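You operate a simulated robot arm through the tools that you are given. There is no shell and no other tool.

You run a simulated two-armed robot. Do the job below in one go: nothing can be reset, and whatever is moved stays where it is left.

JOB
Take the scoop and put it on the shelf under the funnel bench. Put the teal spanner on the top of the green sack stack away on the spanner end of the gripper bench. Put the round teal tub on the top of the green sack stack away on the shelf under the two drawers. Take the blue check cell from the front of the sample bench and put it on the roller bed. Put one of the green tags from the tag shelf of the jar rack on top of the rimmed pallet. Shut the dust drawer. Put the orange cap from the top of the parts bench on the bottom shelf of the jar rack and the green cap on the plate there. Do these in any order. Set down upright: teal spanner, check cell.

Only the result counts: the job must be done as asked and must still hold three seconds after the hand-in. Knocking over, shifting, dropping, spilling or breaking anything else fails it. A push-on lid holds only when it is set on centred and level and pressed home; a screw cap is set on level and turned clockwise until tight.

ROBOT AND FRAMES
Two 7-joint arms with two-finger parallel grippers on one trunk, on a base that drives. Base frame: it is fixed to the floor where the robot stands at the start and does not move with it; the origin is under the middle of the robot, x ahead of it, y to its left, z up. Lengths are in m, angles in degrees, forces in N, time in s.
The left shoulder is at the start at [0.06, 0.189, 1.153], the right one opposite. With the tool pointing down near the work surface each hand reaches from about 0.1 to 0.66 m from the robot's upright axis, wherever it stands, measured 20 degrees to its own side. Places, roughly: bottom shelf of the jar rack (38x24 cm) [1.98, 8.42, 0.12]; cap [5.5, 8.5, 0.75]; check cell [1.5, 7.5, 1]; dust drawer [3, 9.9, 0.7]; green tag [2, 8.5, 0.75]; plate [5.75, 9, 0.75]; rimmed pallet [3.75, 7.25, 0.75]; roller bed (21x15 cm) [3.42, 11.36, 0.82]; round teal tub (12x13x8 cm) [-0.1, 4.4, 0.8]; scoop (6x15x5 cm) [-0.7, 3.2, 0.8]; shelf under the funnel bench [-0.7, 3, 0.2]; shelf under the two drawers [3.8, 13.2, 0.2]; spanner end of the gripper bench (29x13 cm) [4.96, 2.94, 0.86]; teal spanner [-0.25, 4.25, 0.75]. Payload 3.43 kg a hand.
The TCP of each hand is the grasp point between the finger pads, 0.03 m short of the fingertips. In the tool frame z runs along the fingers and y along their closing line. Largest opening 0.094 m; finger width 0.028, thickness 0.01; the body of the gripper, 0.05 by 0.096 m, starts 0.055 m behind the TCP.
Orientation is that of the tool frame in the base frame, as a unit quaternion [x, y, z, w]. With the fingers straight down and closing along the base's y, the tool's x points along the base's -x, its y along +y and its z along -z.

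CONTROLS
- The arms move only by the tool drive_tool. It takes "left_targets", "right_targets" or both (then of equal length, played together; a hand with none holds still); each is a list of rows, each a list of 3 entries, a list of its own where there are three numbers: the gripper command, from -1 (fully open) to 1 (shut), values between in proportion, then the shift along the tool's x, y, z in mm, then the turn, a rotation vector about the tool's x, y, z in degrees. In form: [[claw, [tx, ty, tz], [rx, ry, rz]], ...]. A call has 1 to 20 rows; each row shifts and turns the commanded pose from where the row before left it, along the tool's axes as they then stand. Each row takes 0.2 s and may step no farther than 0.05 m and 8.6 degrees from the row before; otherwise, or with a gripper value out of range, the whole call is refused. A pose out of reach is approached as far as the arm can. The call stops where the force on the tool passes 40 N (or 10 N more than at its start, if that is more) or the arm is blocked; 0.2 s more then pass. Each finger travels about 0.153 m/s and halts on what it meets, pressing with about 36 N; the grip force reading is that of the motor and also rises with nothing between the fingers. The clock runs only during rows and for 0.2 s after the last one: add rows that do not move to give the fingers time. The reply holds the time, the measured pose of the TCP, the force on the tool along the base axes, the opening and the grip force, in the units named above and with some noise, with the torque about the TCP (base axes, N m) and any sound that the robot's microphone picked up, and new pictures: "pictures" is both (left out), scene, wrist or none (wrist: the cameras of the hands that moved).
- Cameras (640 x 400 px; columns grow to the right, rows downward): "scene" is now at [0.0194, 0.0049, 1.7056]; the picture's right is [0.03, -1.00, 0.00], its down [-0.73, -0.03, -0.69] and it looks along [0.69, 0.02, -0.73] (base axes); focal length 284 px, centre (320, 200). "left" rides on the left gripper at [0.076, -0.014, -0.103] in its tool frame; the picture's right is [0.18, 0.98, 0.00], its down [-0.75, 0.14, -0.64] and it looks along [-0.63, 0.12, 0.77] (tool axes); focal length 243 px, centre (320, 200). "right" rides on the right gripper at [0.076, 0.014, -0.102] in its tool frame; the picture's right is [-0.18, 0.98, 0.00], its down [-0.75, -0.14, -0.64] and it looks along [-0.63, -0.12, 0.77] (tool axes); focal length 243 px, centre (320, 200). There is no depth. A picture from a camera that has moved, and an enlarged one, comes with that camera's place and axes in the base frame and with its lens.
- slide_trunk(by): slides the trunk up (or, below 0, down) by that many m; the arms and the scene camera ride with it, the base frame stays. It gives what a move gives, with no picture.
- steer(legs): drives the robot by 1 to 6 legs, each [ahead, left, turn to the left] in m, m and degrees, along the robot's own axes; the way and the turn of a leg run together, so that a leg with both is an arc; at most 1.5 m and 180 degrees a leg. The arms and the cameras ride along, it lands a little off, and it stops where it bumps. It gives what a move gives, and a new picture of the scene camera.
- pan_tilt(pan, tilt): turns the head with the scene camera to pan (to the left, within 86 degrees either way) and tilt (down, from -29 to 69), counted from straight ahead of the robot. It gives what a move gives, and a new picture of the scene camera.
- inspect(camera, box): a new picture of the part [left, top, right, bottom] of that camera's present view, enlarged. No time passes.
- close_job(): hands the job in; it is judged then, once.

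Places have to be worked out from the pictures, the camera data and where the tool is seen. Open the grippers and draw the arms clear of the work before you hand the job in, unless the task says otherwise.

The tools are called after "Request:" by a JSON object that holds its "op" and its "data". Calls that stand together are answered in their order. drive_tool: Moves the arms, as the interface text tells. Its arguments: {"type":"object","properties":{"left_targets":{"type":"array","items":{"type":"array"}},"right_targets":{"type":"array","items":{"type":"array"}},"pictures":{"type":"string","enum":["both","scene","wrist","none"]}},"required":[]} The other tools are called the same way: slide_trunk (by) slides the trunk up or down; steer (legs) drives the base; pan_tilt (pan, tilt) turns the head that bears the scene camera; inspect (camera, box) takes an enlarged picture of a part of a camera's view; close_job () hands the job in.

At the start:

```text
t: 0.0
left_ee_pos: [0.4524, 0.1496, 1.1121]
left_tcp_rot: [0.0, 1.0, 0.0, 0.0]
left_force: [-0.5, -0.4, -0.5]
left_moment: [-0.01, 0.01, 0.01]
left_opening: 0.0937
left_gripper_force: 0.1
right_ee_pos: [0.3282, -0.1184, 1.135]
right_tcp_rot: [0.0, 1.0, 0.0, 0.0]
right_force: [-1.0, -0.4, 0.5]
right_moment: [0.01, -0.04, 0.0]
right_opening: 0.0943
right_gripper_force: 0.1
trunk travel left (down, up): [-0.825, 0.165]
robot x, y, heading: [0.0032, -0.0005, 0.2]
head pan, tilt: [2.0, 46.7]
```

scene: 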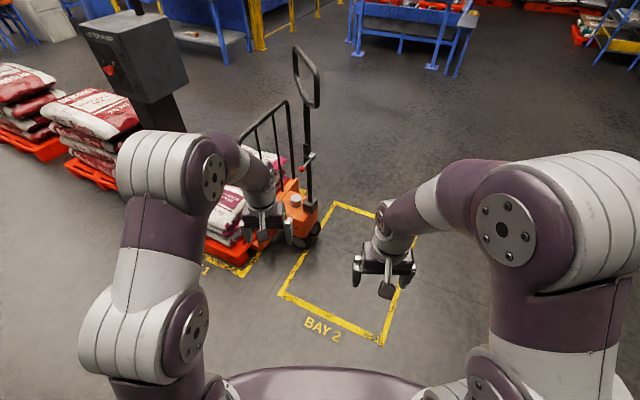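
right: 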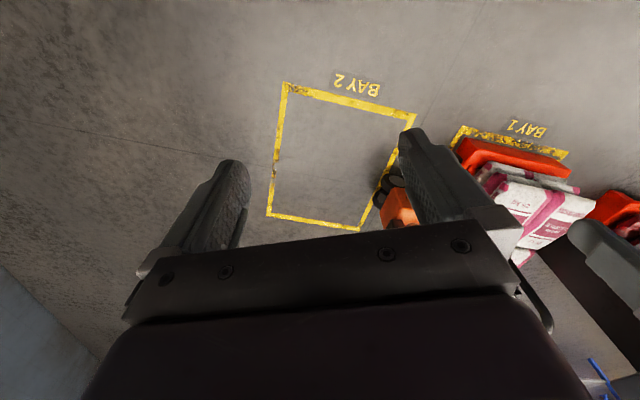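
left: 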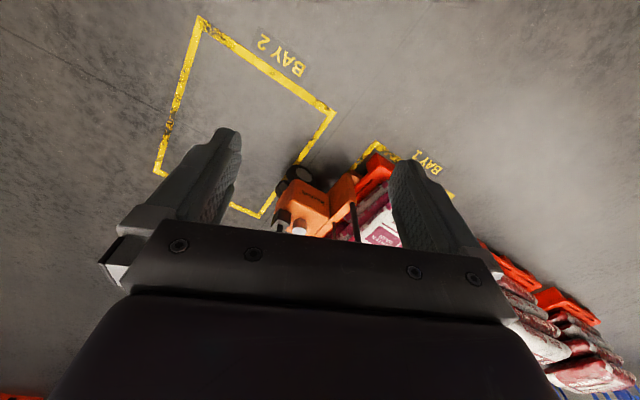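

I start by looking around with the head to learn the layout before driving anywhere.

Request:
{"op": "pan_tilt", "data": {"pan": 0, "tilt": 10}}

Request:
{"op": "pan_tilt", "data": {"pan": 60, "tilt": 15}}

Request:
{"op": "pan_tilt", "data": {"pan": 86, "tilt": 20}}

Request:
{"op": "pan_tilt", "data": {"pan": -60, "tilt": 15}}

```text
t: 1.0
left_ee_pos: [0.452, 0.1495, 1.1115]
left_tcp_rot: [0.0, 1.0, 0.0, 0.0]
left_force: [1.2, 0.2, -0.3]
left_moment: [0.01, -0.01, -0.01]
left_opening: 0.0938
left_gripper_force: 0.0
right_ee_pos: [0.3285, -0.1191, 1.1345]
right_tcp_rot: [-0.001, 1.0, -0.001, 0.0]
right_force: [-0.2, -0.1, 0.3]
right_moment: [-0.01, 0.01, 0.02]
right_opening: 0.0941
right_gripper_force: 0.1
trunk travel left (down, up): [-0.825, 0.165]
robot x, y, heading: [0.0026, -0.0025, 0.2]
head pan, tilt: [0.0, 10.0]
camera scene: at [0.0326, 0.0021, 1.7628], right [0.0, -1.0, 0.0], down [-0.17, 0.0, -0.98], along [0.98, 0.0, -0.17], focal length 284 px, centre (320, 200)
```

scene: 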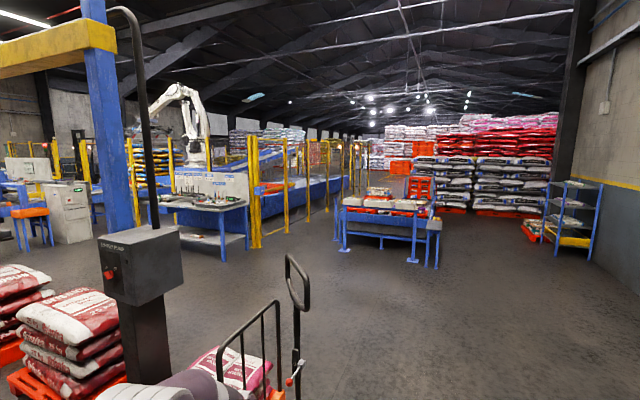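

```text
t: 2.3
left_ee_pos: [0.4531, 0.1496, 1.1114]
left_tcp_rot: [0.0, 1.0, 0.0, 0.0]
left_force: [0.6, -0.1, 0.6]
left_moment: [-0.04, 0.0, -0.01]
left_opening: 0.094
left_gripper_force: 0.0
right_ee_pos: [0.3286, -0.1192, 1.1356]
right_tcp_rot: [0.0, 1.0, 0.0, 0.0]
right_force: [0.6, 0.1, -0.1]
right_moment: [-0.02, -0.03, -0.01]
right_opening: 0.094
right_gripper_force: 0.2
trunk travel left (down, up): [-0.825, 0.165]
robot x, y, heading: [-0.0039, 0.0037, -0.0]
head pan, tilt: [60.0, 15.0]
camera scene: at [-0.0137, 0.083, 1.7548], right [0.87, -0.5, 0.0], down [-0.13, -0.22, -0.97], along [0.48, 0.84, -0.26], focal length 284 px, centre (320, 200)
```

scene: 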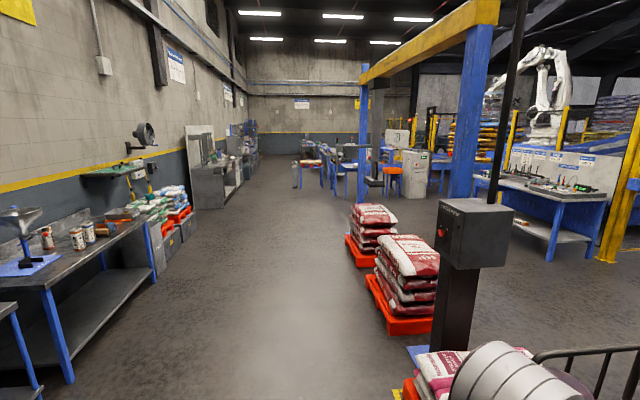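

```text
t: 3.2
left_ee_pos: [0.4536, 0.1488, 1.1117]
left_tcp_rot: [0.0, 1.0, 0.0, -0.001]
left_force: [0.5, -0.7, 0.1]
left_moment: [0.0, -0.01, 0.02]
left_opening: 0.094
left_gripper_force: 0.0
right_ee_pos: [0.328, -0.1195, 1.1356]
right_tcp_rot: [-0.001, 1.0, -0.001, 0.0]
right_force: [-0.1, 0.6, -0.2]
right_moment: [-0.05, 0.02, 0.03]
right_opening: 0.0939
right_gripper_force: 0.0
trunk travel left (down, up): [-0.825, 0.165]
robot x, y, heading: [0.0014, 0.002, 0.0]
head pan, tilt: [85.9, 20.0]
camera scene: at [-0.0538, 0.095, 1.7466], right [1.0, -0.07, 0.0], down [-0.02, -0.34, -0.94], along [0.07, 0.94, -0.34], focal length 284 px, centre (320, 200)
```

scene: 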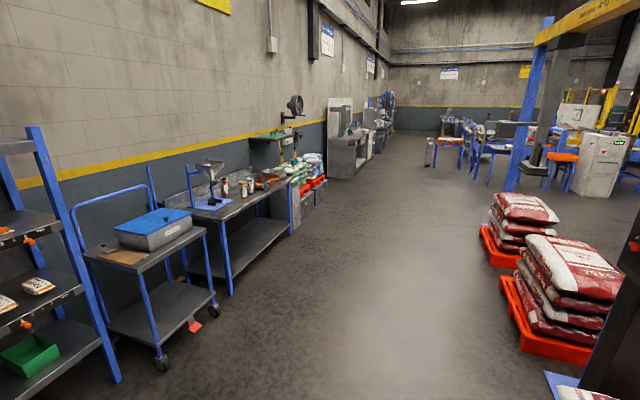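

```text
t: 5.5
left_ee_pos: [0.4528, 0.1499, 1.112]
left_tcp_rot: [0.0, 1.0, 0.0, 0.0]
left_force: [0.5, -0.4, -0.1]
left_moment: [0.03, -0.02, 0.01]
left_opening: 0.0939
left_gripper_force: 0.1
right_ee_pos: [0.3284, -0.119, 1.1357]
right_tcp_rot: [0.0, 1.0, 0.0, 0.0]
right_force: [-0.8, 0.5, -0.2]
right_moment: [0.03, 0.02, -0.01]
right_opening: 0.0941
right_gripper_force: 0.0
trunk travel left (down, up): [-0.825, 0.165]
robot x, y, heading: [0.0021, -0.0011, 0.0]
head pan, tilt: [-60.0, 15.0]
camera scene: at [-0.0137, -0.0788, 1.7548], right [-0.87, -0.5, 0.0], down [-0.13, 0.22, -0.97], along [0.48, -0.84, -0.26], focal length 284 px, centre (320, 200)
```

scene: 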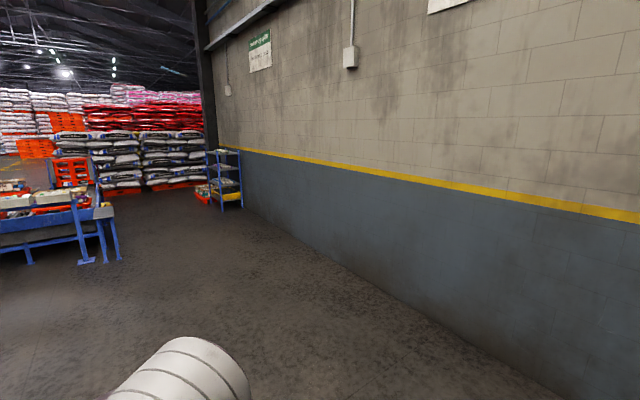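

The wall and benches run obliquely, along about 70° heading, with the funnel bench front running from about (-0.71, 2.36) to (-0.2, 3.56). I set the head forward, then drive up the aisle and turn to face the bench from a distance.

Request:
{"op": "pan_tilt", "data": {"pan": 0, "tilt": 25}}

Request:
{"op": "steer", "data": {"legs": [[0, 0, 70], [1.5, 0, 0], [1.2, 0, 0], [0, 0, 90]]}}

```text
t: 6.8
left_ee_pos: [0.4521, 0.1495, 1.111]
left_tcp_rot: [0.0, 1.0, -0.001, 0.0]
left_force: [-0.5, -0.9, 0.0]
left_moment: [-0.01, -0.02, 0.0]
left_opening: 0.094
left_gripper_force: 0.1
right_ee_pos: [0.3281, -0.1192, 1.1362]
right_tcp_rot: [0.001, 1.0, 0.0, 0.0]
right_force: [-0.9, 0.2, 0.1]
right_moment: [-0.01, 0.0, -0.03]
right_opening: 0.0939
right_gripper_force: 0.1
trunk travel left (down, up): [-0.825, 0.165]
robot x, y, heading: [0.0007, 0.0006, -0.0]
head pan, tilt: [0.0, 25.0]
camera scene: at [0.0317, 0.002, 1.7385], right [0.0, -1.0, 0.0], down [-0.42, 0.0, -0.91], along [0.91, 0.0, -0.42], focal length 284 px, centre (320, 200)
```

scene: 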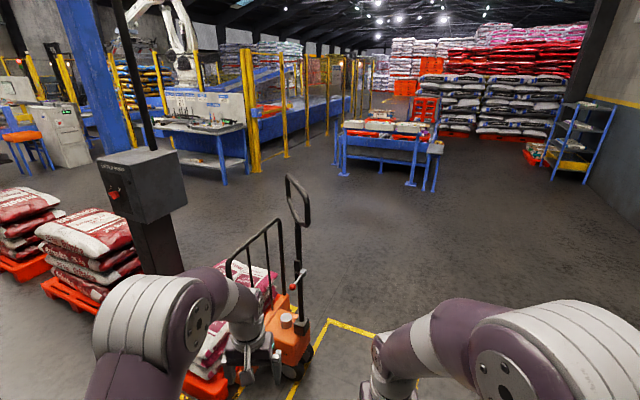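

```text
t: 26.8
left_ee_pos: [0.5139, 2.5618, 1.1114]
left_tcp_rot: [0.98, -0.197, 0.0, 0.0]
left_force: [-1.2, 0.8, 0.0]
left_moment: [-0.02, -0.02, -0.01]
left_opening: 0.094
left_gripper_force: 0.1
right_ee_pos: [0.7318, 2.763, 1.1349]
right_tcp_rot: [0.981, -0.195, 0.0, 0.0]
right_force: [0.5, 0.1, -0.5]
right_moment: [0.0, 0.01, 0.0]
right_opening: 0.0939
right_gripper_force: 0.1
trunk travel left (down, up): [-0.825, 0.165]
robot x, y, heading: [0.9854, 2.5274, 157.2]
head pan, tilt: [0.0, 25.0]
camera scene: at [0.9588, 2.5414, 1.7385], right [0.38, 0.92, 0.0], down [0.39, -0.16, -0.91], along [-0.84, 0.35, -0.42], focal length 284 px, centre (320, 200)
```

scene: 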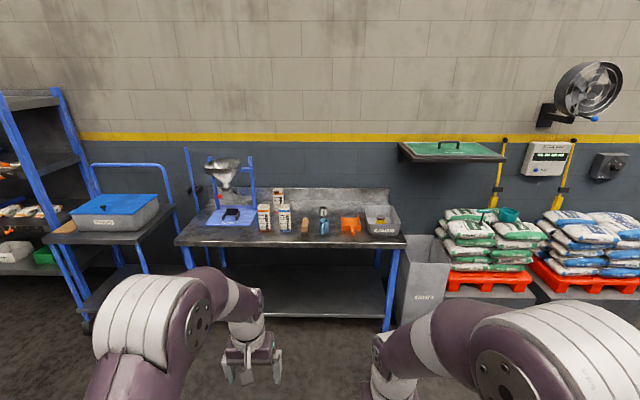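

The view is almost square on to the wall: funnel bench in the middle, green sack stack to the right. I enlarge both to identify the scoop, spanner and tub.

Request:
{"op": "inspect", "data": {"camera": "scene", "box": [170, 140, 430, 300]}}

Request:
{"op": "inspect", "data": {"camera": "scene", "box": [400, 180, 640, 330]}}

```text
2.46 times, centred on (300, 220) of scene
camera zoom: at [0.9588, 2.5414, 1.7385], right [0.38, 0.92, 0.0], down [0.39, -0.16, -0.91], along [-0.84, 0.35, -0.42], focal length 699 px, centre (369, 151)
```

zoom: 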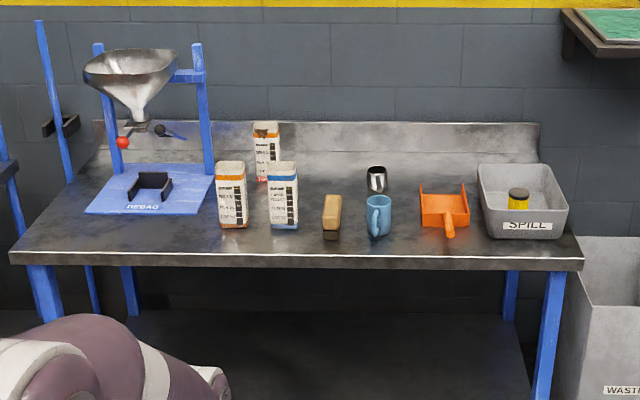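

```text
2.67 times, centred on (520, 255) of scene
camera zoom: at [0.9588, 2.5414, 1.7385], right [0.38, 0.92, 0.0], down [0.39, -0.16, -0.91], along [-0.84, 0.35, -0.42], focal length 757 px, centre (-213, 53)
```

zoom: 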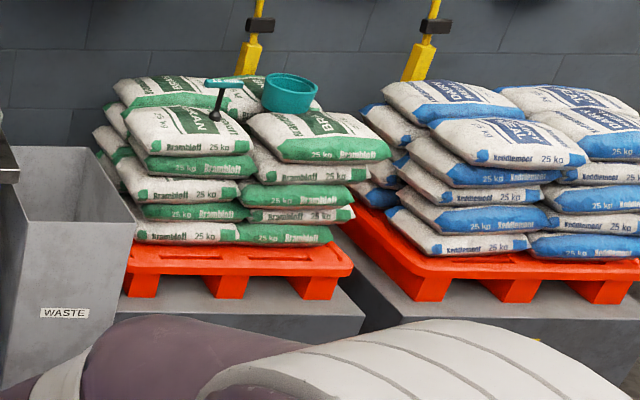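

The orange scoop lies on the bench with its handle toward me, the T-handled teal spanner stands upright on the green sacks and the round teal tub sits beside it. I tilt the head right down to see how far the robot's own base reaches.

Request:
{"op": "pan_tilt", "data": {"pan": 0, "tilt": 69}}

```text
t: 27.9
left_ee_pos: [0.5135, 2.5623, 1.1109]
left_tcp_rot: [0.98, -0.197, -0.001, 0.0]
left_force: [-0.6, 0.3, -0.2]
left_moment: [0.01, -0.03, -0.02]
left_opening: 0.094
left_gripper_force: 0.1
right_ee_pos: [0.7321, 2.7619, 1.1355]
right_tcp_rot: [0.981, -0.196, 0.0, 0.0]
right_force: [-0.4, -1.0, 0.0]
right_moment: [-0.01, 0.02, -0.01]
right_opening: 0.0941
right_gripper_force: 0.0
trunk travel left (down, up): [-0.825, 0.165]
robot x, y, heading: [0.9894, 2.5243, 157.3]
head pan, tilt: [0.0, 68.8]
camera scene: at [0.9922, 2.5275, 1.6791], right [0.38, 0.92, 0.0], down [0.86, -0.36, -0.36], along [-0.34, 0.14, -0.93], focal length 284 px, centre (320, 200)
```

scene: 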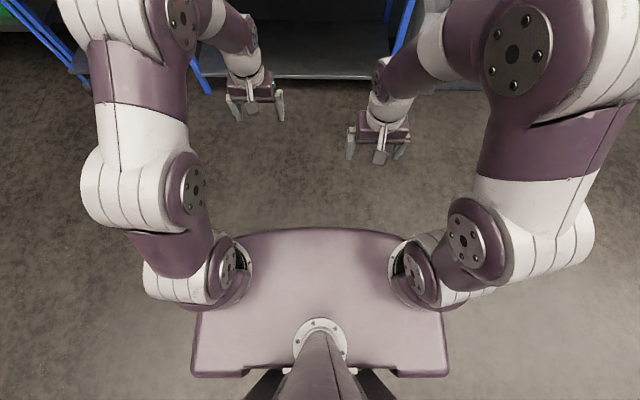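

The body's front is only about 0.15 m ahead of its axis, and no base sticks out beyond 0.48 m. The bench front edge is about 1.45 m ahead, so I drive 0.85 m straight in and look again.

Request:
{"op": "pan_tilt", "data": {"pan": 0, "tilt": 50}}

Request:
{"op": "steer", "data": {"legs": [[0.85, 0, 0]]}}

```text
t: 28.7
left_ee_pos: [0.5135, 2.5616, 1.1099]
left_tcp_rot: [0.981, -0.196, 0.0, 0.001]
left_force: [0.2, 0.6, 0.4]
left_moment: [0.01, -0.02, 0.02]
left_opening: 0.0941
left_gripper_force: 0.0
right_ee_pos: [0.7319, 2.7622, 1.1346]
right_tcp_rot: [0.981, -0.196, 0.0, 0.0]
right_force: [-0.5, 0.6, 0.1]
right_moment: [-0.02, -0.02, -0.03]
right_opening: 0.0939
right_gripper_force: 0.1
trunk travel left (down, up): [-0.825, 0.165]
robot x, y, heading: [0.9916, 2.5306, 157.6]
head pan, tilt: [0.0, 50.0]
camera scene: at [0.9728, 2.5355, 1.701], right [0.38, 0.92, 0.0], down [0.71, -0.29, -0.64], along [-0.59, 0.25, -0.77], focal length 284 px, centre (320, 200)
```

scene: 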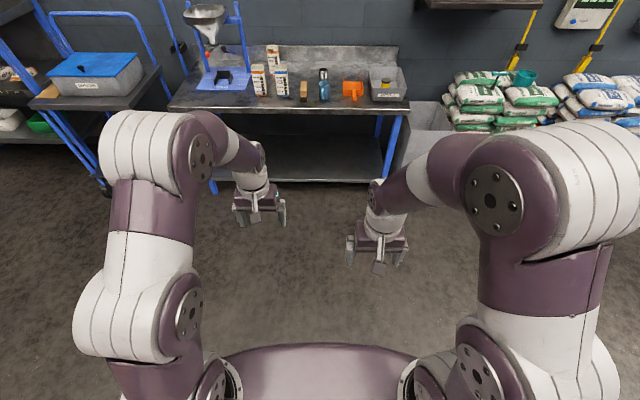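

```text
t: 33.4
left_ee_pos: [-0.2958, 2.8879, 1.1111]
left_tcp_rot: [0.982, -0.19, 0.0, 0.0]
left_force: [-0.4, 0.2, -1.0]
left_moment: [0.03, 0.01, 0.0]
left_opening: 0.0937
left_gripper_force: 0.2
right_ee_pos: [-0.0813, 3.0906, 1.1361]
right_tcp_rot: [0.982, -0.19, 0.001, 0.0]
right_force: [-0.6, -0.2, -0.3]
right_moment: [-0.01, 0.0, 0.0]
right_opening: 0.0938
right_gripper_force: 0.0
trunk travel left (down, up): [-0.825, 0.165]
robot x, y, heading: [0.1792, 2.8585, 157.9]
head pan, tilt: [0.0, 50.0]
camera scene: at [0.1629, 2.8664, 1.701], right [0.37, 0.93, 0.0], down [0.71, -0.29, -0.64], along [-0.6, 0.24, -0.77], focal length 284 px, centre (320, 200)
```

scene: 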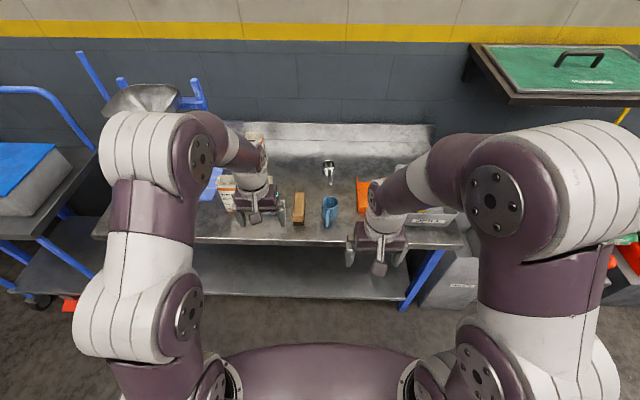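

Comparing the two views, the bench top is at z≈0.775 and its front edge is 0.59 m from the robot axis. The base front is within 0.42 m, so I close in another 0.14 m.

Request:
{"op": "steer", "data": {"legs": [[0.14, 0, 0]]}}

Request:
{"op": "drive_tool", "data": {"right_targets": [[-1, [0, 0, 0], [0, 0, 0]]], "pictures": "both"}}

```text
t: 34.7
left_ee_pos: [-0.4243, 2.9395, 1.112]
left_tcp_rot: [0.982, -0.191, -0.001, 0.0]
left_force: [0.1, -0.1, 0.3]
left_moment: [0.0, 0.02, 0.02]
left_opening: 0.094
left_gripper_force: 0.0
right_ee_pos: [-0.2082, 3.1428, 1.1362]
right_tcp_rot: [0.982, -0.191, -0.001, 0.0]
right_force: [-0.8, 0.1, -0.6]
right_moment: [0.0, 0.02, 0.01]
right_opening: 0.0942
right_gripper_force: 0.0
trunk travel left (down, up): [-0.825, 0.165]
robot x, y, heading: [0.05, 2.9111, 158.1]
head pan, tilt: [0.0, 50.0]
camera scene: at [0.0358, 2.9176, 1.7011], right [0.37, 0.93, 0.0], down [0.71, -0.29, -0.64], along [-0.6, 0.24, -0.77], focal length 284 px, centre (320, 200)
```

scene: 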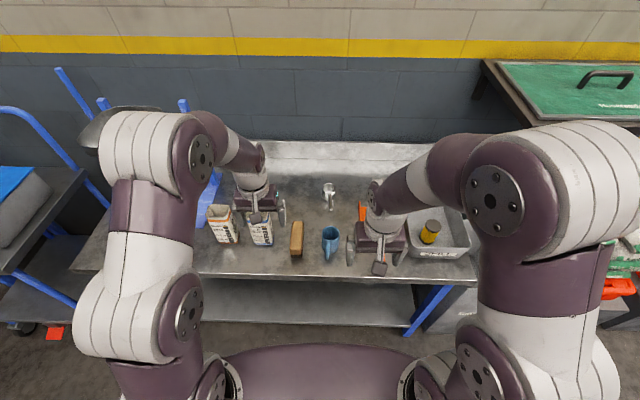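

```text
t: 35.1
left_ee_pos: [-0.4251, 2.9394, 1.1127]
left_tcp_rot: [0.982, -0.191, -0.001, 0.0]
left_force: [0.5, -0.1, 0.3]
left_moment: [0.02, 0.04, 0.0]
left_opening: 0.094
left_gripper_force: 0.1
right_ee_pos: [-0.2093, 3.1433, 1.1357]
right_tcp_rot: [0.982, -0.19, -0.001, -0.001]
right_force: [0.7, -1.0, 0.9]
right_moment: [0.03, -0.03, -0.01]
right_opening: 0.0938
right_gripper_force: 0.0
trunk travel left (down, up): [-0.825, 0.165]
robot x, y, heading: [0.0465, 2.909, 158.0]
head pan, tilt: [0.0, 50.0]
camera scene: at [0.0355, 2.9177, 1.7011], right [0.37, 0.93, 0.0], down [0.71, -0.29, -0.64], along [-0.6, 0.24, -0.77], focal length 284 px, centre (320, 200)
camera right: at [-0.1431, 3.1013, 1.238], right [-0.54, -0.84, 0.0], down [-0.65, 0.41, 0.64], along [-0.54, 0.35, -0.77], focal length 243 px, centre (320, 200)
```

scene: 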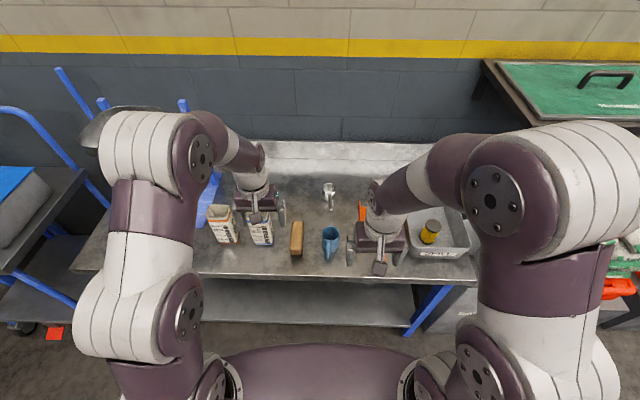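
right: 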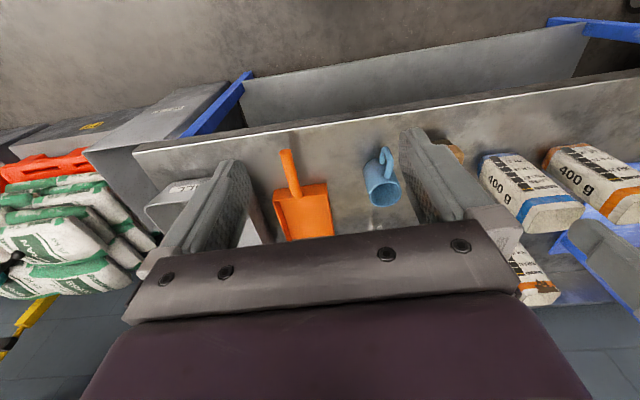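

The position listed for the scoop, fwd 0.80 m and straight ahead of me, matches the small silver item at the back of the bench rather than the orange thing, which looks like a dustpan. I zoom in on both.

Request:
{"op": "inspect", "data": {"camera": "scene", "box": [280, 160, 380, 222]}}

Request:
{"op": "inspect", "data": {"camera": "right", "box": [220, 120, 480, 280]}}

```text
6.40 times, centred on (330, 191) of scene
camera zoom: at [0.0355, 2.9177, 1.7011], right [0.37, 0.93, 0.0], down [0.71, -0.29, -0.64], along [-0.6, 0.24, -0.77], focal length 1818 px, centre (256, 258)
```

zoom: 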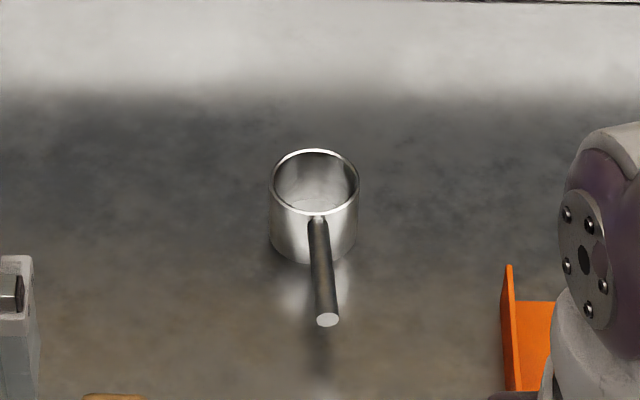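

```text
2.46 times, centred on (350, 200) of right
camera zoom: at [-0.1431, 3.1013, 1.238], right [-0.54, -0.84, 0.0], down [-0.65, 0.41, 0.64], along [-0.54, 0.35, -0.77], focal length 597 px, centre (246, 200)
```

zoom: 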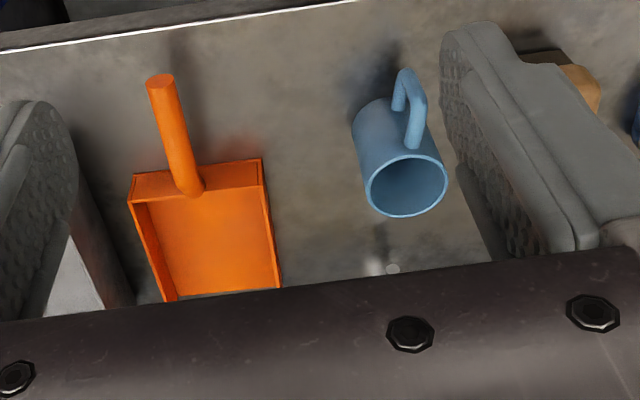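

The silver cup with the stick handle (about 6×15×5 cm) is the scoop; the orange one is a dustpan. Before edging closer I tilt the left hand backwards so its camera can see how far my base actually extends.

Request:
{"op": "drive_tool", "data": {"left_targets": [[-1, [0, 0, 0], [0, 8.5, 0]], [-1, [0, 0, 0], [0, 8.5, 0]], [-1, [0, 0, 0], [0, 8.5, 0]], [-1, [0, 0, 0], [0, 8.5, 0]], [-1, [0, 0, 0], [0, 8.5, 0]], [-1, [0, 0, 0], [0, 8.5, 0]], [-1, [0, 0, 0], [0, 0, 0]]], "pictures": "both"}}

```text
t: 36.7
left_ee_pos: [-0.2448, 2.8537, 0.9738]
left_tcp_rot: [0.886, -0.173, 0.422, 0.082]
left_force: [-0.6, -0.1, 0.3]
left_moment: [0.0, -0.01, 0.0]
left_opening: 0.0939
left_gripper_force: 0.2
left hand out of reach, approached as far as the arm can: row 2, 3, 4, 5, 6
right_ee_pos: [-0.2105, 3.1435, 1.1356]
right_tcp_rot: [0.982, -0.191, 0.0, -0.001]
right_force: [0.0, 0.1, -0.6]
right_moment: [0.01, -0.01, -0.02]
right_opening: 0.0942
right_gripper_force: 0.1
trunk travel left (down, up): [-0.825, 0.165]
robot x, y, heading: [0.0492, 2.9108, 158.0]
head pan, tilt: [0.0, 50.0]
camera scene: at [0.0336, 2.9187, 1.701], right [0.37, 0.93, 0.0], down [0.71, -0.29, -0.64], along [-0.6, 0.24, -0.77], focal length 284 px, centre (320, 200)
camera left: at [-0.2678, 2.8787, 1.0973], right [-0.26, -0.95, 0.14], down [-0.96, 0.23, -0.18], along [0.14, -0.18, -0.97], focal length 243 px, centre (320, 200)
```

scene: 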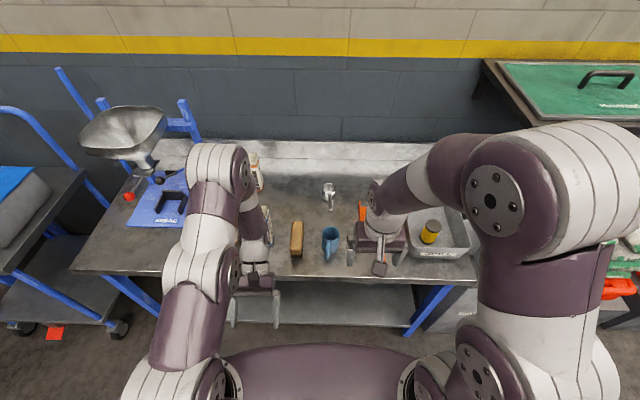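
left: 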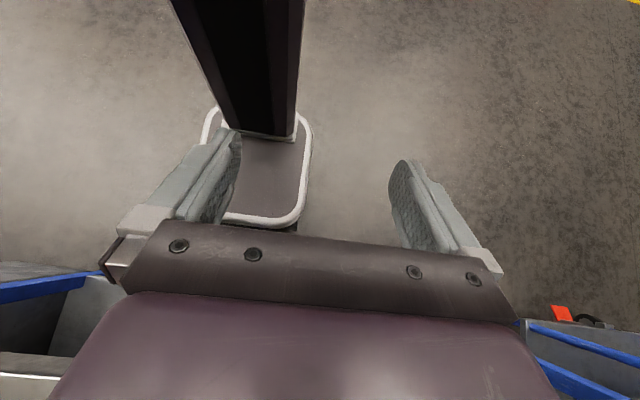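

The base is a small plate whose front bumper is only about 0.22 m ahead of the axis, so I can get much closer to benches. I return the left hand to pointing straight down.

Request:
{"op": "drive_tool", "data": {"left_targets": [[-1, [0, 0, 0], [0, -8.5, 0]], [-1, [0, 0, 0], [0, -8.5, 0]], [-1, [0, 0, 0], [0, -8.5, 0]], [-1, [0, 0, 0], [0, -8.5, 0]], [-1, [0, 0, 0], [0, -8.5, 0]], [-1, [0, 0, 0], [0, -8.5, 0]], [-1, [0, 0, 0], [0, 0, 0]]], "pictures": "none"}}

```text
t: 38.1
left_ee_pos: [-0.2527, 2.8588, 0.9778]
left_tcp_rot: [0.982, -0.19, -0.01, -0.003]
left_force: [-1.2, 0.4, 0.7]
left_moment: [-0.02, -0.13, -0.02]
left_opening: 0.0941
left_gripper_force: 0.1
right_ee_pos: [-0.2071, 3.1413, 1.1363]
right_tcp_rot: [0.982, -0.191, 0.0, 0.0]
right_force: [1.0, -0.4, -0.4]
right_moment: [0.02, 0.0, 0.03]
right_opening: 0.0941
right_gripper_force: 0.0
trunk travel left (down, up): [-0.825, 0.165]
robot x, y, heading: [0.0457, 2.9084, 158.0]
head pan, tilt: [0.0, 50.0]
stopped in row 7 (left hand): the force on the tool passed its limit at 58 N (the readings are from after the stop); the commanded pose is now the measured one
```

The left hand is upright again (it stopped on a force spike, maybe brushing its own arm). I raise it gently and check the picture.

Request:
{"op": "drive_tool", "data": {"left_targets": [[-1, [0, 0, -30], [0, 0, 0]], [-1, [0, 0, -40], [0, 0, 0]], [-1, [0, 0, -40], [0, 0, 0]], [-1, [0, 0, 0], [0, 0, 0]]], "pictures": "scene"}}

```text
t: 39.1
left_ee_pos: [-0.2521, 2.855, 1.0888]
left_tcp_rot: [0.981, -0.191, -0.009, -0.002]
left_force: [-0.9, -0.6, 0.5]
left_moment: [-0.01, -0.01, 0.03]
left_opening: 0.0939
left_gripper_force: 0.0
right_ee_pos: [-0.2101, 3.1434, 1.1359]
right_tcp_rot: [0.982, -0.191, 0.0, 0.0]
right_force: [-0.1, -0.1, -0.7]
right_moment: [0.04, -0.02, 0.0]
right_opening: 0.094
right_gripper_force: 0.0
trunk travel left (down, up): [-0.825, 0.165]
robot x, y, heading: [0.0472, 2.9087, 158.0]
head pan, tilt: [0.0, 50.0]
camera scene: at [0.0334, 2.9186, 1.701], right [0.37, 0.93, 0.0], down [0.71, -0.29, -0.64], along [-0.6, 0.24, -0.77], focal length 284 px, centre (320, 200)
```

scene: 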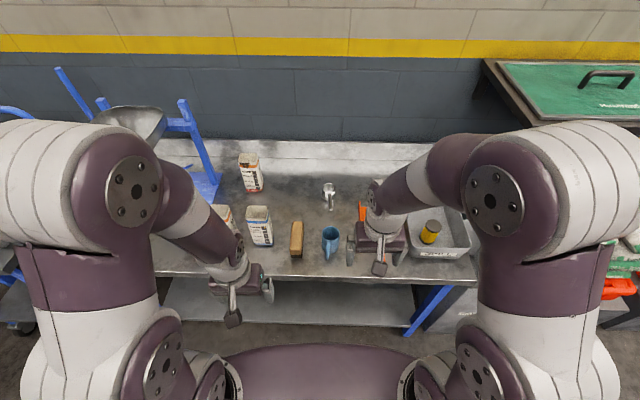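

I shift the robot 0.11 m ahead and 0.12 m left so the scoop handle comes within the right hand's best reach.

Request:
{"op": "steer", "data": {"legs": [[0.11, 0.12, 0]]}}

Request:
{"op": "inspect", "data": {"camera": "scene", "box": [300, 180, 420, 255]}}

Request:
{"op": "inspect", "data": {"camera": "right", "box": [0, 0, 640, 400]}}

```text
t: 40.6
left_ee_pos: [-0.3963, 2.7871, 1.0898]
left_tcp_rot: [0.982, -0.19, -0.011, -0.001]
left_force: [-0.8, 0.5, -0.3]
left_moment: [-0.02, 0.04, 0.04]
left_opening: 0.0941
left_gripper_force: 0.0
right_ee_pos: [-0.3544, 3.0737, 1.1359]
right_tcp_rot: [0.982, -0.191, -0.001, 0.0]
right_force: [-0.2, -0.1, -0.4]
right_moment: [-0.01, -0.01, -0.03]
right_opening: 0.0939
right_gripper_force: 0.0
trunk travel left (down, up): [-0.825, 0.165]
robot x, y, heading: [-0.0936, 2.8362, 158.1]
head pan, tilt: [0.0, 50.0]
camera scene: at [-0.1086, 2.8497, 1.7011], right [0.37, 0.93, 0.0], down [0.71, -0.29, -0.64], along [-0.6, 0.24, -0.77], focal length 284 px, centre (320, 200)
```

scene: 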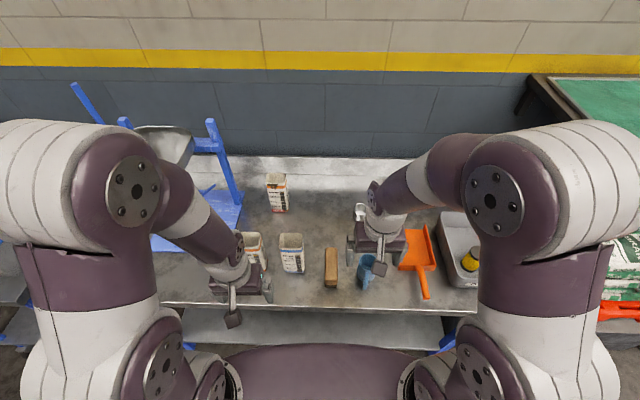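

```text
5.33 times, centred on (360, 218) of scene
camera zoom: at [-0.1086, 2.8497, 1.7011], right [0.37, 0.93, 0.0], down [0.71, -0.29, -0.64], along [-0.6, 0.24, -0.77], focal length 1515 px, centre (107, 107)
```

zoom: 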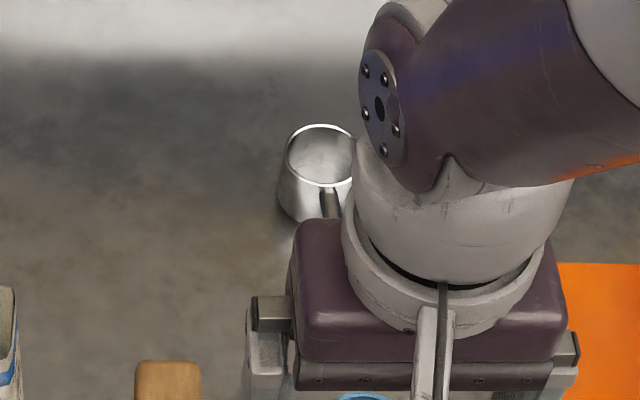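

```text
1.00 times, centred on (320, 200) of right (not enlarged: the box is as wide or as high as the picture)
camera zoom: at [-0.2874, 3.0326, 1.2379], right [-0.54, -0.84, 0.0], down [-0.65, 0.41, 0.64], along [-0.54, 0.35, -0.77], focal length 243 px, centre (320, 200)
```

zoom: 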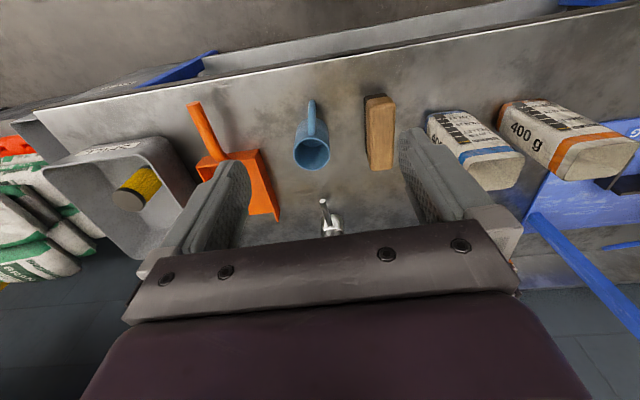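

The handle end is at about (-0.580, 3.213) and the cup centre at (-0.695, 3.25), with the handle at z≈0.815. I bring the open right hand to just above the middle of the handle, at z≈0.95.

Request:
{"op": "drive_tool", "data": {"right_targets": [[-1, [-40, -6, 0], [0, 0, -1]], [-1, [-43, -6, 20], [0, 0, -1]], [-1, [-43, -6, 25], [0, 0, -1]], [-1, [-43, -6, 25], [0, 0, -1]], [-1, [-43, -6, 25], [0, 0, 0]], [-1, [-43, -6, 30], [0, 0, 0]], [-1, [-40, -6, 30], [0, 0, 0]], [-1, [0, 0, 20], [0, 0, 0]], [-1, [0, 0, 0], [0, 0, 0]]], "pictures": "both"}}

```text
refused: row 6 steps farther than a row can; nothing moved
```

One row was slightly too long a step; I resend with smaller steps.

Request:
{"op": "drive_tool", "data": {"right_targets": [[-1, [-40, -6, 0], [0, 0, -1]], [-1, [-42, -6, 20], [0, 0, -1]], [-1, [-42, -6, 24], [0, 0, -1]], [-1, [-42, -6, 24], [0, 0, -1]], [-1, [-42, -6, 24], [0, 0, 0]], [-1, [-42, -6, 24], [0, 0, 0]], [-1, [-40, -6, 24], [0, 0, 0]], [-1, [-7, 0, 36], [0, 0, 0]], [-1, [0, 0, 0], [0, 0, 0]]], "pictures": "both"}}

```text
t: 42.6
left_ee_pos: [-0.3968, 2.7865, 1.0898]
left_tcp_rot: [0.982, -0.191, -0.01, -0.003]
left_force: [-0.6, -0.3, 0.8]
left_moment: [0.02, -0.02, -0.01]
left_opening: 0.0942
left_gripper_force: 0.0
right_ee_pos: [-0.6125, 3.209, 0.9628]
right_tcp_rot: [0.988, -0.156, 0.0, 0.001]
right_force: [-0.4, 0.1, 0.9]
right_moment: [-0.01, 0.0, 0.01]
right_opening: 0.0939
right_gripper_force: 0.1
right hand out of reach, approached as far as the arm can: row 7
trunk travel left (down, up): [-0.825, 0.165]
robot x, y, heading: [-0.0914, 2.8401, 157.8]
head pan, tilt: [0.0, 50.0]
camera scene: at [-0.1105, 2.8482, 1.701], right [0.37, 0.93, 0.0], down [0.71, -0.29, -0.64], along [-0.6, 0.24, -0.77], focal length 284 px, centre (320, 200)
camera right: at [-0.5446, 3.1719, 1.065], right [-0.48, -0.88, 0.0], down [-0.67, 0.37, 0.64], along [-0.56, 0.31, -0.77], focal length 243 px, centre (320, 200)
```

scene: 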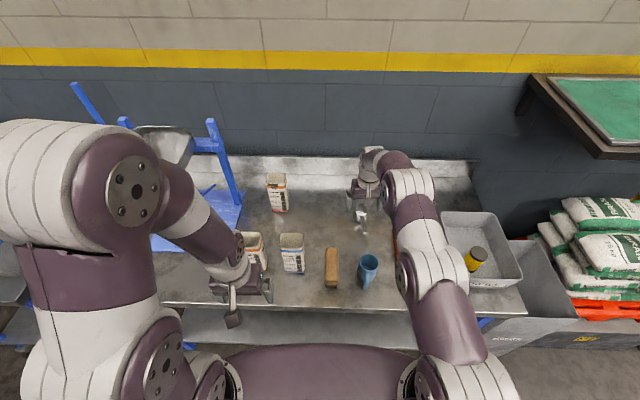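
right: 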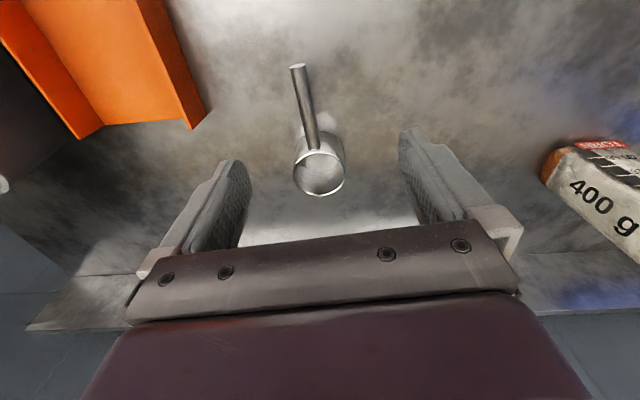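

The wrist view puts the handle middle at (-0.612, 3.224), z≈0.82; the hand is 14 mm off sideways. I correct that and come down part of the way, then check.

Request:
{"op": "drive_tool", "data": {"right_targets": [[-1, [0, -7, 30], [0, 0, 0]], [-1, [0, -7, 35], [0, 0, 0]], [-1, [0, 0, 25], [0, 0, 0]], [-1, [0, 0, 0], [0, 0, 0]]], "pictures": "wrist"}}

```text
t: 43.6
left_ee_pos: [-0.397, 2.7859, 1.0879]
left_tcp_rot: [0.982, -0.19, -0.009, -0.002]
left_force: [-0.6, -0.1, 0.4]
left_moment: [-0.03, -0.02, -0.02]
left_opening: 0.094
left_gripper_force: 0.0
right_ee_pos: [-0.6071, 3.22, 0.8726]
right_tcp_rot: [0.988, -0.156, 0.0, -0.001]
right_force: [-1.0, 0.4, 0.2]
right_moment: [-0.04, 0.02, 0.02]
right_opening: 0.0939
right_gripper_force: 0.1
right hand out of reach, approached as far as the arm can: row 3
trunk travel left (down, up): [-0.825, 0.165]
robot x, y, heading: [-0.0941, 2.8401, 157.8]
head pan, tilt: [0.0, 50.0]
camera right: at [-0.5382, 3.1839, 0.9752], right [-0.48, -0.88, 0.0], down [-0.67, 0.37, 0.64], along [-0.56, 0.31, -0.77], focal length 243 px, centre (320, 200)
```

right: 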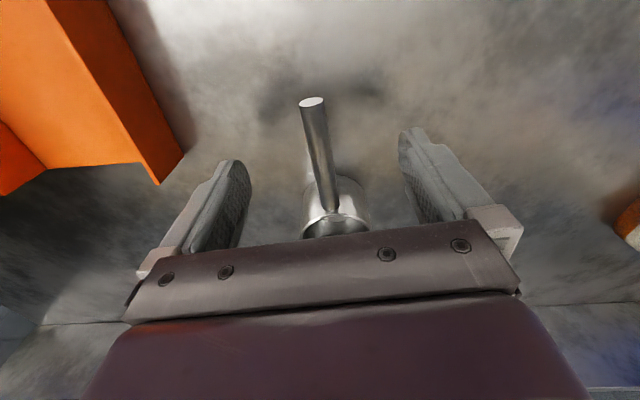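

The arm is at its reach limit at this trunk height, but it's lined up over the handle. I lower the trunk by 53 mm, which carries the hand straight down to the handle.

Request:
{"op": "slide_trunk", "data": {"by": -0.053}}

Request:
{"op": "drive_tool", "data": {"right_targets": [[-1, [0, 0, 0], [0, 0, 0]]], "pictures": "wrist"}}

```text
t: 44.3
left_ee_pos: [-0.3951, 2.7851, 1.0423]
left_tcp_rot: [0.982, -0.191, -0.01, -0.002]
left_force: [0.4, 0.4, -0.2]
left_moment: [-0.02, 0.0, 0.03]
left_opening: 0.0936
left_gripper_force: 0.0
right_ee_pos: [-0.6068, 3.2199, 0.8296]
right_tcp_rot: [0.988, -0.157, 0.001, 0.001]
right_force: [0.2, -0.3, 1.1]
right_moment: [-0.02, -0.02, 0.0]
right_opening: 0.0941
right_gripper_force: 0.0
trunk travel left (down, up): [-0.778, 0.212]
robot x, y, heading: [-0.0937, 2.8396, 157.8]
head pan, tilt: [0.0, 50.0]
stopped: the force on the tool passed its limit at 49 N (the readings are from after the stop); the commanded pose is now the measured one
```

```text
t: 44.7
left_ee_pos: [-0.3977, 2.7851, 1.0404]
left_tcp_rot: [0.982, -0.191, -0.009, -0.002]
left_force: [0.2, -0.2, 0.3]
left_moment: [0.02, 0.01, -0.03]
left_opening: 0.094
left_gripper_force: 0.2
right_ee_pos: [-0.6075, 3.2212, 0.8304]
right_tcp_rot: [0.988, -0.157, -0.001, -0.001]
right_force: [-1.4, -0.7, 6.0]
right_moment: [-0.16, -0.01, -0.17]
right_opening: 0.094
right_gripper_force: 0.1
trunk travel left (down, up): [-0.778, 0.212]
robot x, y, heading: [-0.0943, 2.8412, 157.9]
head pan, tilt: [0.0, 50.0]
camera right: at [-0.5394, 3.1844, 0.9324], right [-0.48, -0.88, 0.0], down [-0.67, 0.37, 0.64], along [-0.56, 0.31, -0.77], focal length 243 px, centre (320, 200)
```

right: 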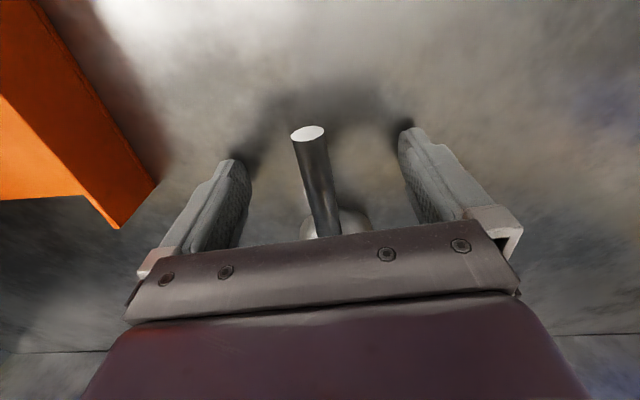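

The fingertips touched the bench at z=0.80, so the bench top is 0.80 (2.5 cm higher than I judged) and the handle is around 0.84. I raise 6 mm and close on the handle.

Request:
{"op": "drive_tool", "data": {"right_targets": [[-1, [0, 0, -6], [0, 0, 0]], [-1, [0, 0, 0], [0, 0, 0]], [1, [0, 0, 0], [0, 0, 0]], [1, [0, 0, 0], [0, 0, 0]], [1, [0, 0, 0], [0, 0, 0]], [1, [0, 0, 0], [0, 0, 0]]], "pictures": "wrist"}}

```text
t: 46.1
left_ee_pos: [-0.3972, 2.7851, 1.0418]
left_tcp_rot: [0.982, -0.191, -0.009, -0.002]
left_force: [0.7, -0.5, 0.1]
left_moment: [0.02, 0.01, -0.05]
left_opening: 0.094
left_gripper_force: 0.0
right_ee_pos: [-0.6071, 3.2207, 0.8361]
right_tcp_rot: [0.988, -0.156, 0.001, 0.001]
right_force: [-0.6, 0.1, -0.1]
right_moment: [-0.03, -0.03, -0.02]
right_opening: 0.0174
right_gripper_force: 36.2
trunk travel left (down, up): [-0.778, 0.212]
robot x, y, heading: [-0.0951, 2.8426, 158.0]
head pan, tilt: [0.0, 50.0]
camera right: at [-0.5386, 3.1846, 0.9376], right [-0.48, -0.88, 0.0], down [-0.67, 0.37, 0.64], along [-0.56, 0.31, -0.77], focal length 243 px, centre (320, 200)
```

right: 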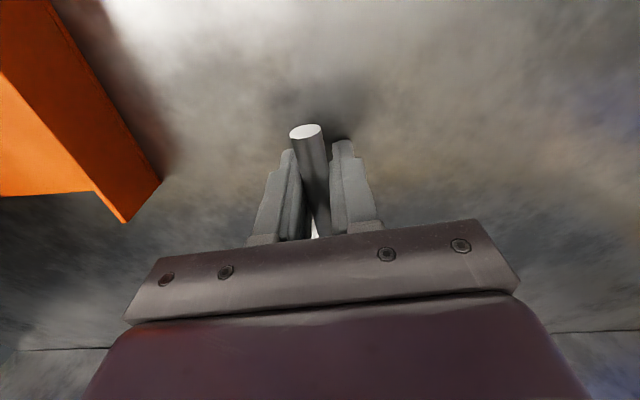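

The scoop handle is gripped (17 mm opening). I lift it straight up with the trunk.

Request:
{"op": "slide_trunk", "data": {"by": 0.17}}

Request:
{"op": "drive_tool", "data": {"right_targets": [[1, [40, 0, 0], [0, 0, 0]], [1, [45, 0, 0], [0, 0, 0]], [1, [45, 0, 0], [0, 0, 0]], [1, [45, 0, 0], [0, 0, 0]], [1, [45, 0, 0], [0, 0, 0]], [1, [30, 0, 0], [0, 0, 0]], [1, [0, 0, 0], [0, 0, 0]]], "pictures": "both"}}

```text
t: 48.1
left_ee_pos: [-0.3978, 2.7861, 1.2125]
left_tcp_rot: [0.982, -0.191, -0.01, -0.003]
left_force: [-0.9, 0.1, -0.2]
left_moment: [-0.02, -0.04, -0.06]
left_opening: 0.0941
left_gripper_force: 0.1
right_ee_pos: [-0.6064, 3.2214, 1.0046]
right_tcp_rot: [0.988, -0.157, 0.001, 0.0]
right_force: [0.0, 0.7, -0.5]
right_moment: [-0.02, -0.05, 0.01]
right_opening: 0.0175
right_gripper_force: 35.8
trunk travel left (down, up): [-0.948, 0.042]
robot x, y, heading: [-0.096, 2.8423, 158.1]
head pan, tilt: [0.0, 50.0]
```

```text
t: 49.7
left_ee_pos: [-0.3979, 2.7861, 1.2116]
left_tcp_rot: [0.982, -0.19, -0.008, -0.003]
left_force: [-0.9, -0.5, -0.6]
left_moment: [0.04, 0.01, 0.01]
left_opening: 0.094
left_gripper_force: 0.1
right_ee_pos: [-0.3699, 3.1449, 1.005]
right_tcp_rot: [0.988, -0.157, 0.001, 0.0]
right_force: [0.9, -0.1, -1.2]
right_moment: [0.0, -0.03, -0.03]
right_opening: 0.0172
right_gripper_force: 36.0
trunk travel left (down, up): [-0.948, 0.042]
robot x, y, heading: [-0.0932, 2.8405, 157.7]
head pan, tilt: [0.0, 50.0]
camera scene: at [-0.1116, 2.849, 1.8237], right [0.37, 0.93, 0.0], down [0.71, -0.29, -0.64], along [-0.6, 0.24, -0.77], focal length 284 px, centre (320, 200)
camera right: at [-0.3012, 3.1088, 1.1071], right [-0.48, -0.88, 0.0], down [-0.67, 0.37, 0.64], along [-0.56, 0.31, -0.77], focal length 243 px, centre (320, 200)
```

scene: 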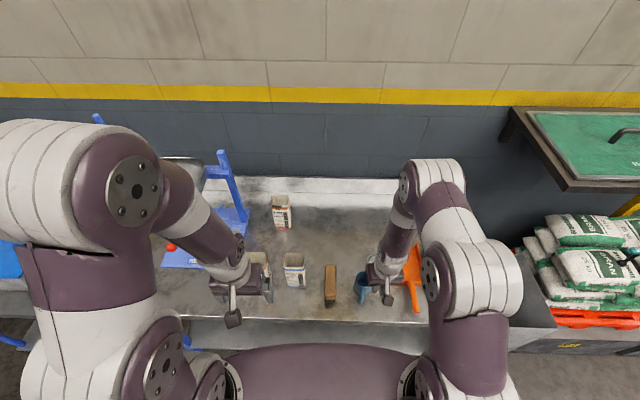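
right: 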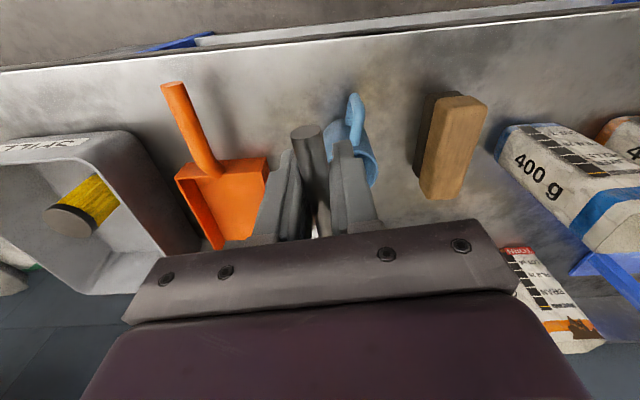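

The scoop is up and held. I back away from the bench to look at the shelf height before lowering the trunk.

Request:
{"op": "steer", "data": {"legs": [[-0.4, 0, 0]]}}

Request:
{"op": "slide_trunk", "data": {"by": -0.62}}

Request:
{"op": "pan_tilt", "data": {"pan": 0, "tilt": 35}}

```text
t: 52.1
left_ee_pos: [-0.0309, 2.6382, 1.2121]
left_tcp_rot: [0.981, -0.194, -0.008, -0.002]
left_force: [-0.4, -0.2, 0.2]
left_moment: [0.01, -0.02, 0.02]
left_opening: 0.0938
left_gripper_force: 0.1
right_ee_pos: [0.0013, 2.9971, 1.0035]
right_tcp_rot: [0.987, -0.16, 0.001, 0.0]
right_force: [-0.1, -0.2, -0.9]
right_moment: [0.01, -0.04, -0.01]
right_opening: 0.0173
right_gripper_force: 35.2
trunk travel left (down, up): [-0.948, 0.042]
robot x, y, heading: [0.2745, 2.6927, 157.7]
head pan, tilt: [0.0, 50.0]
camera scene: at [0.2559, 2.6991, 1.8237], right [0.38, 0.92, 0.0], down [0.71, -0.29, -0.64], along [-0.59, 0.24, -0.77], focal length 284 px, centre (320, 200)
```

scene: 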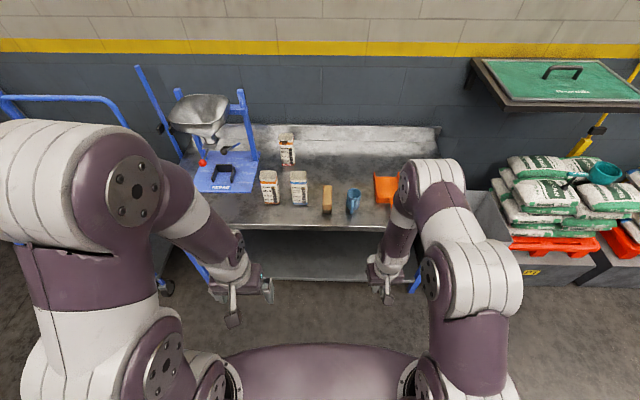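

```text
refused: -0.62 is not a number from -0.4 to 0.4
```

```text
t: 52.9
left_ee_pos: [-0.0284, 2.6353, 1.2117]
left_tcp_rot: [0.981, -0.194, -0.009, -0.003]
left_force: [0.0, -0.3, -0.6]
left_moment: [0.02, 0.03, 0.0]
left_opening: 0.0941
left_gripper_force: 0.0
right_ee_pos: [0.0014, 2.9965, 1.0052]
right_tcp_rot: [0.987, -0.16, 0.0, 0.0]
right_force: [-0.1, 0.4, -0.2]
right_moment: [-0.01, -0.06, 0.01]
right_opening: 0.0172
right_gripper_force: 35.9
trunk travel left (down, up): [-0.948, 0.042]
robot x, y, heading: [0.272, 2.6909, 157.6]
head pan, tilt: [0.0, 35.0]
camera scene: at [0.2485, 2.7022, 1.8454], right [0.38, 0.92, 0.0], down [0.53, -0.22, -0.82], along [-0.76, 0.31, -0.57], focal length 284 px, centre (320, 200)
```

scene: 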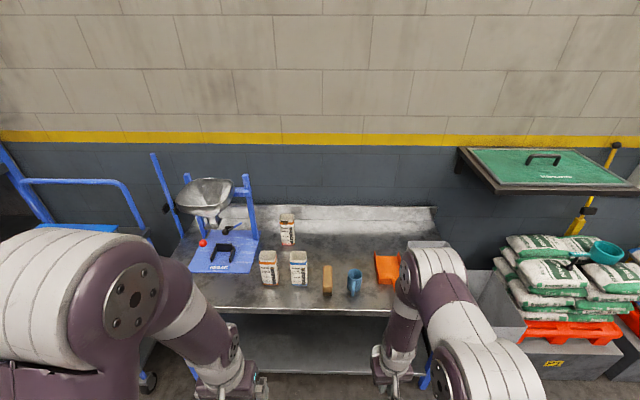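

Trunk moves are limited to 0.4 m per call, so I lower it in two steps and look at the shelf.

Request:
{"op": "slide_trunk", "data": {"by": -0.4}}

Request:
{"op": "slide_trunk", "data": {"by": -0.25}}

Request:
{"op": "pan_tilt", "data": {"pan": 0, "tilt": 30}}

```text
t: 56.8
left_ee_pos: [-0.0284, 2.6383, 0.8124]
left_tcp_rot: [0.981, -0.194, -0.009, -0.003]
left_force: [-0.1, 0.7, -0.5]
left_moment: [-0.01, -0.03, 0.0]
left_opening: 0.0938
left_gripper_force: 0.1
right_ee_pos: [0.0012, 2.9964, 0.6044]
right_tcp_rot: [0.987, -0.16, 0.001, 0.0]
right_force: [0.3, -0.1, -1.1]
right_moment: [-0.03, -0.02, 0.01]
right_opening: 0.0175
right_gripper_force: 36.7
trunk travel left (down, up): [-0.548, 0.442]
robot x, y, heading: [0.2734, 2.6903, 157.6]
head pan, tilt: [0.0, 35.0]
```

```text
t: 59.3
left_ee_pos: [-0.0291, 2.637, 0.5634]
left_tcp_rot: [0.981, -0.194, -0.008, -0.002]
left_force: [1.0, -0.2, -1.4]
left_moment: [0.02, -0.02, 0.0]
left_opening: 0.094
left_gripper_force: 0.0
right_ee_pos: [0.0014, 2.9954, 0.3545]
right_tcp_rot: [0.987, -0.16, 0.001, 0.0]
right_force: [0.6, -1.1, -1.2]
right_moment: [0.01, -0.01, 0.03]
right_opening: 0.0173
right_gripper_force: 36.4
trunk travel left (down, up): [-0.298, 0.692]
robot x, y, heading: [0.2742, 2.6899, 157.7]
head pan, tilt: [0.0, 35.0]
```

```text
t: 60.0
left_ee_pos: [-0.0291, 2.638, 0.5615]
left_tcp_rot: [0.981, -0.195, -0.009, -0.004]
left_force: [-0.7, -0.4, 0.1]
left_moment: [-0.01, 0.01, 0.01]
left_opening: 0.0939
left_gripper_force: 0.2
right_ee_pos: [0.0008, 2.9954, 0.3552]
right_tcp_rot: [0.987, -0.161, 0.0, -0.001]
right_force: [0.1, 0.0, -0.1]
right_moment: [-0.01, -0.04, -0.04]
right_opening: 0.0169
right_gripper_force: 36.3
trunk travel left (down, up): [-0.298, 0.692]
robot x, y, heading: [0.2746, 2.6899, 157.6]
head pan, tilt: [0.0, 30.0]
camera scene: at [0.2454, 2.7035, 1.2032], right [0.38, 0.92, 0.0], down [0.46, -0.19, -0.87], along [-0.8, 0.33, -0.5], focal length 284 px, centre (320, 200)
```

scene: 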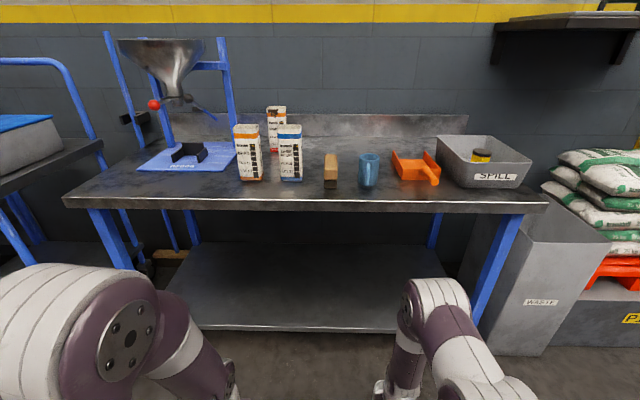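

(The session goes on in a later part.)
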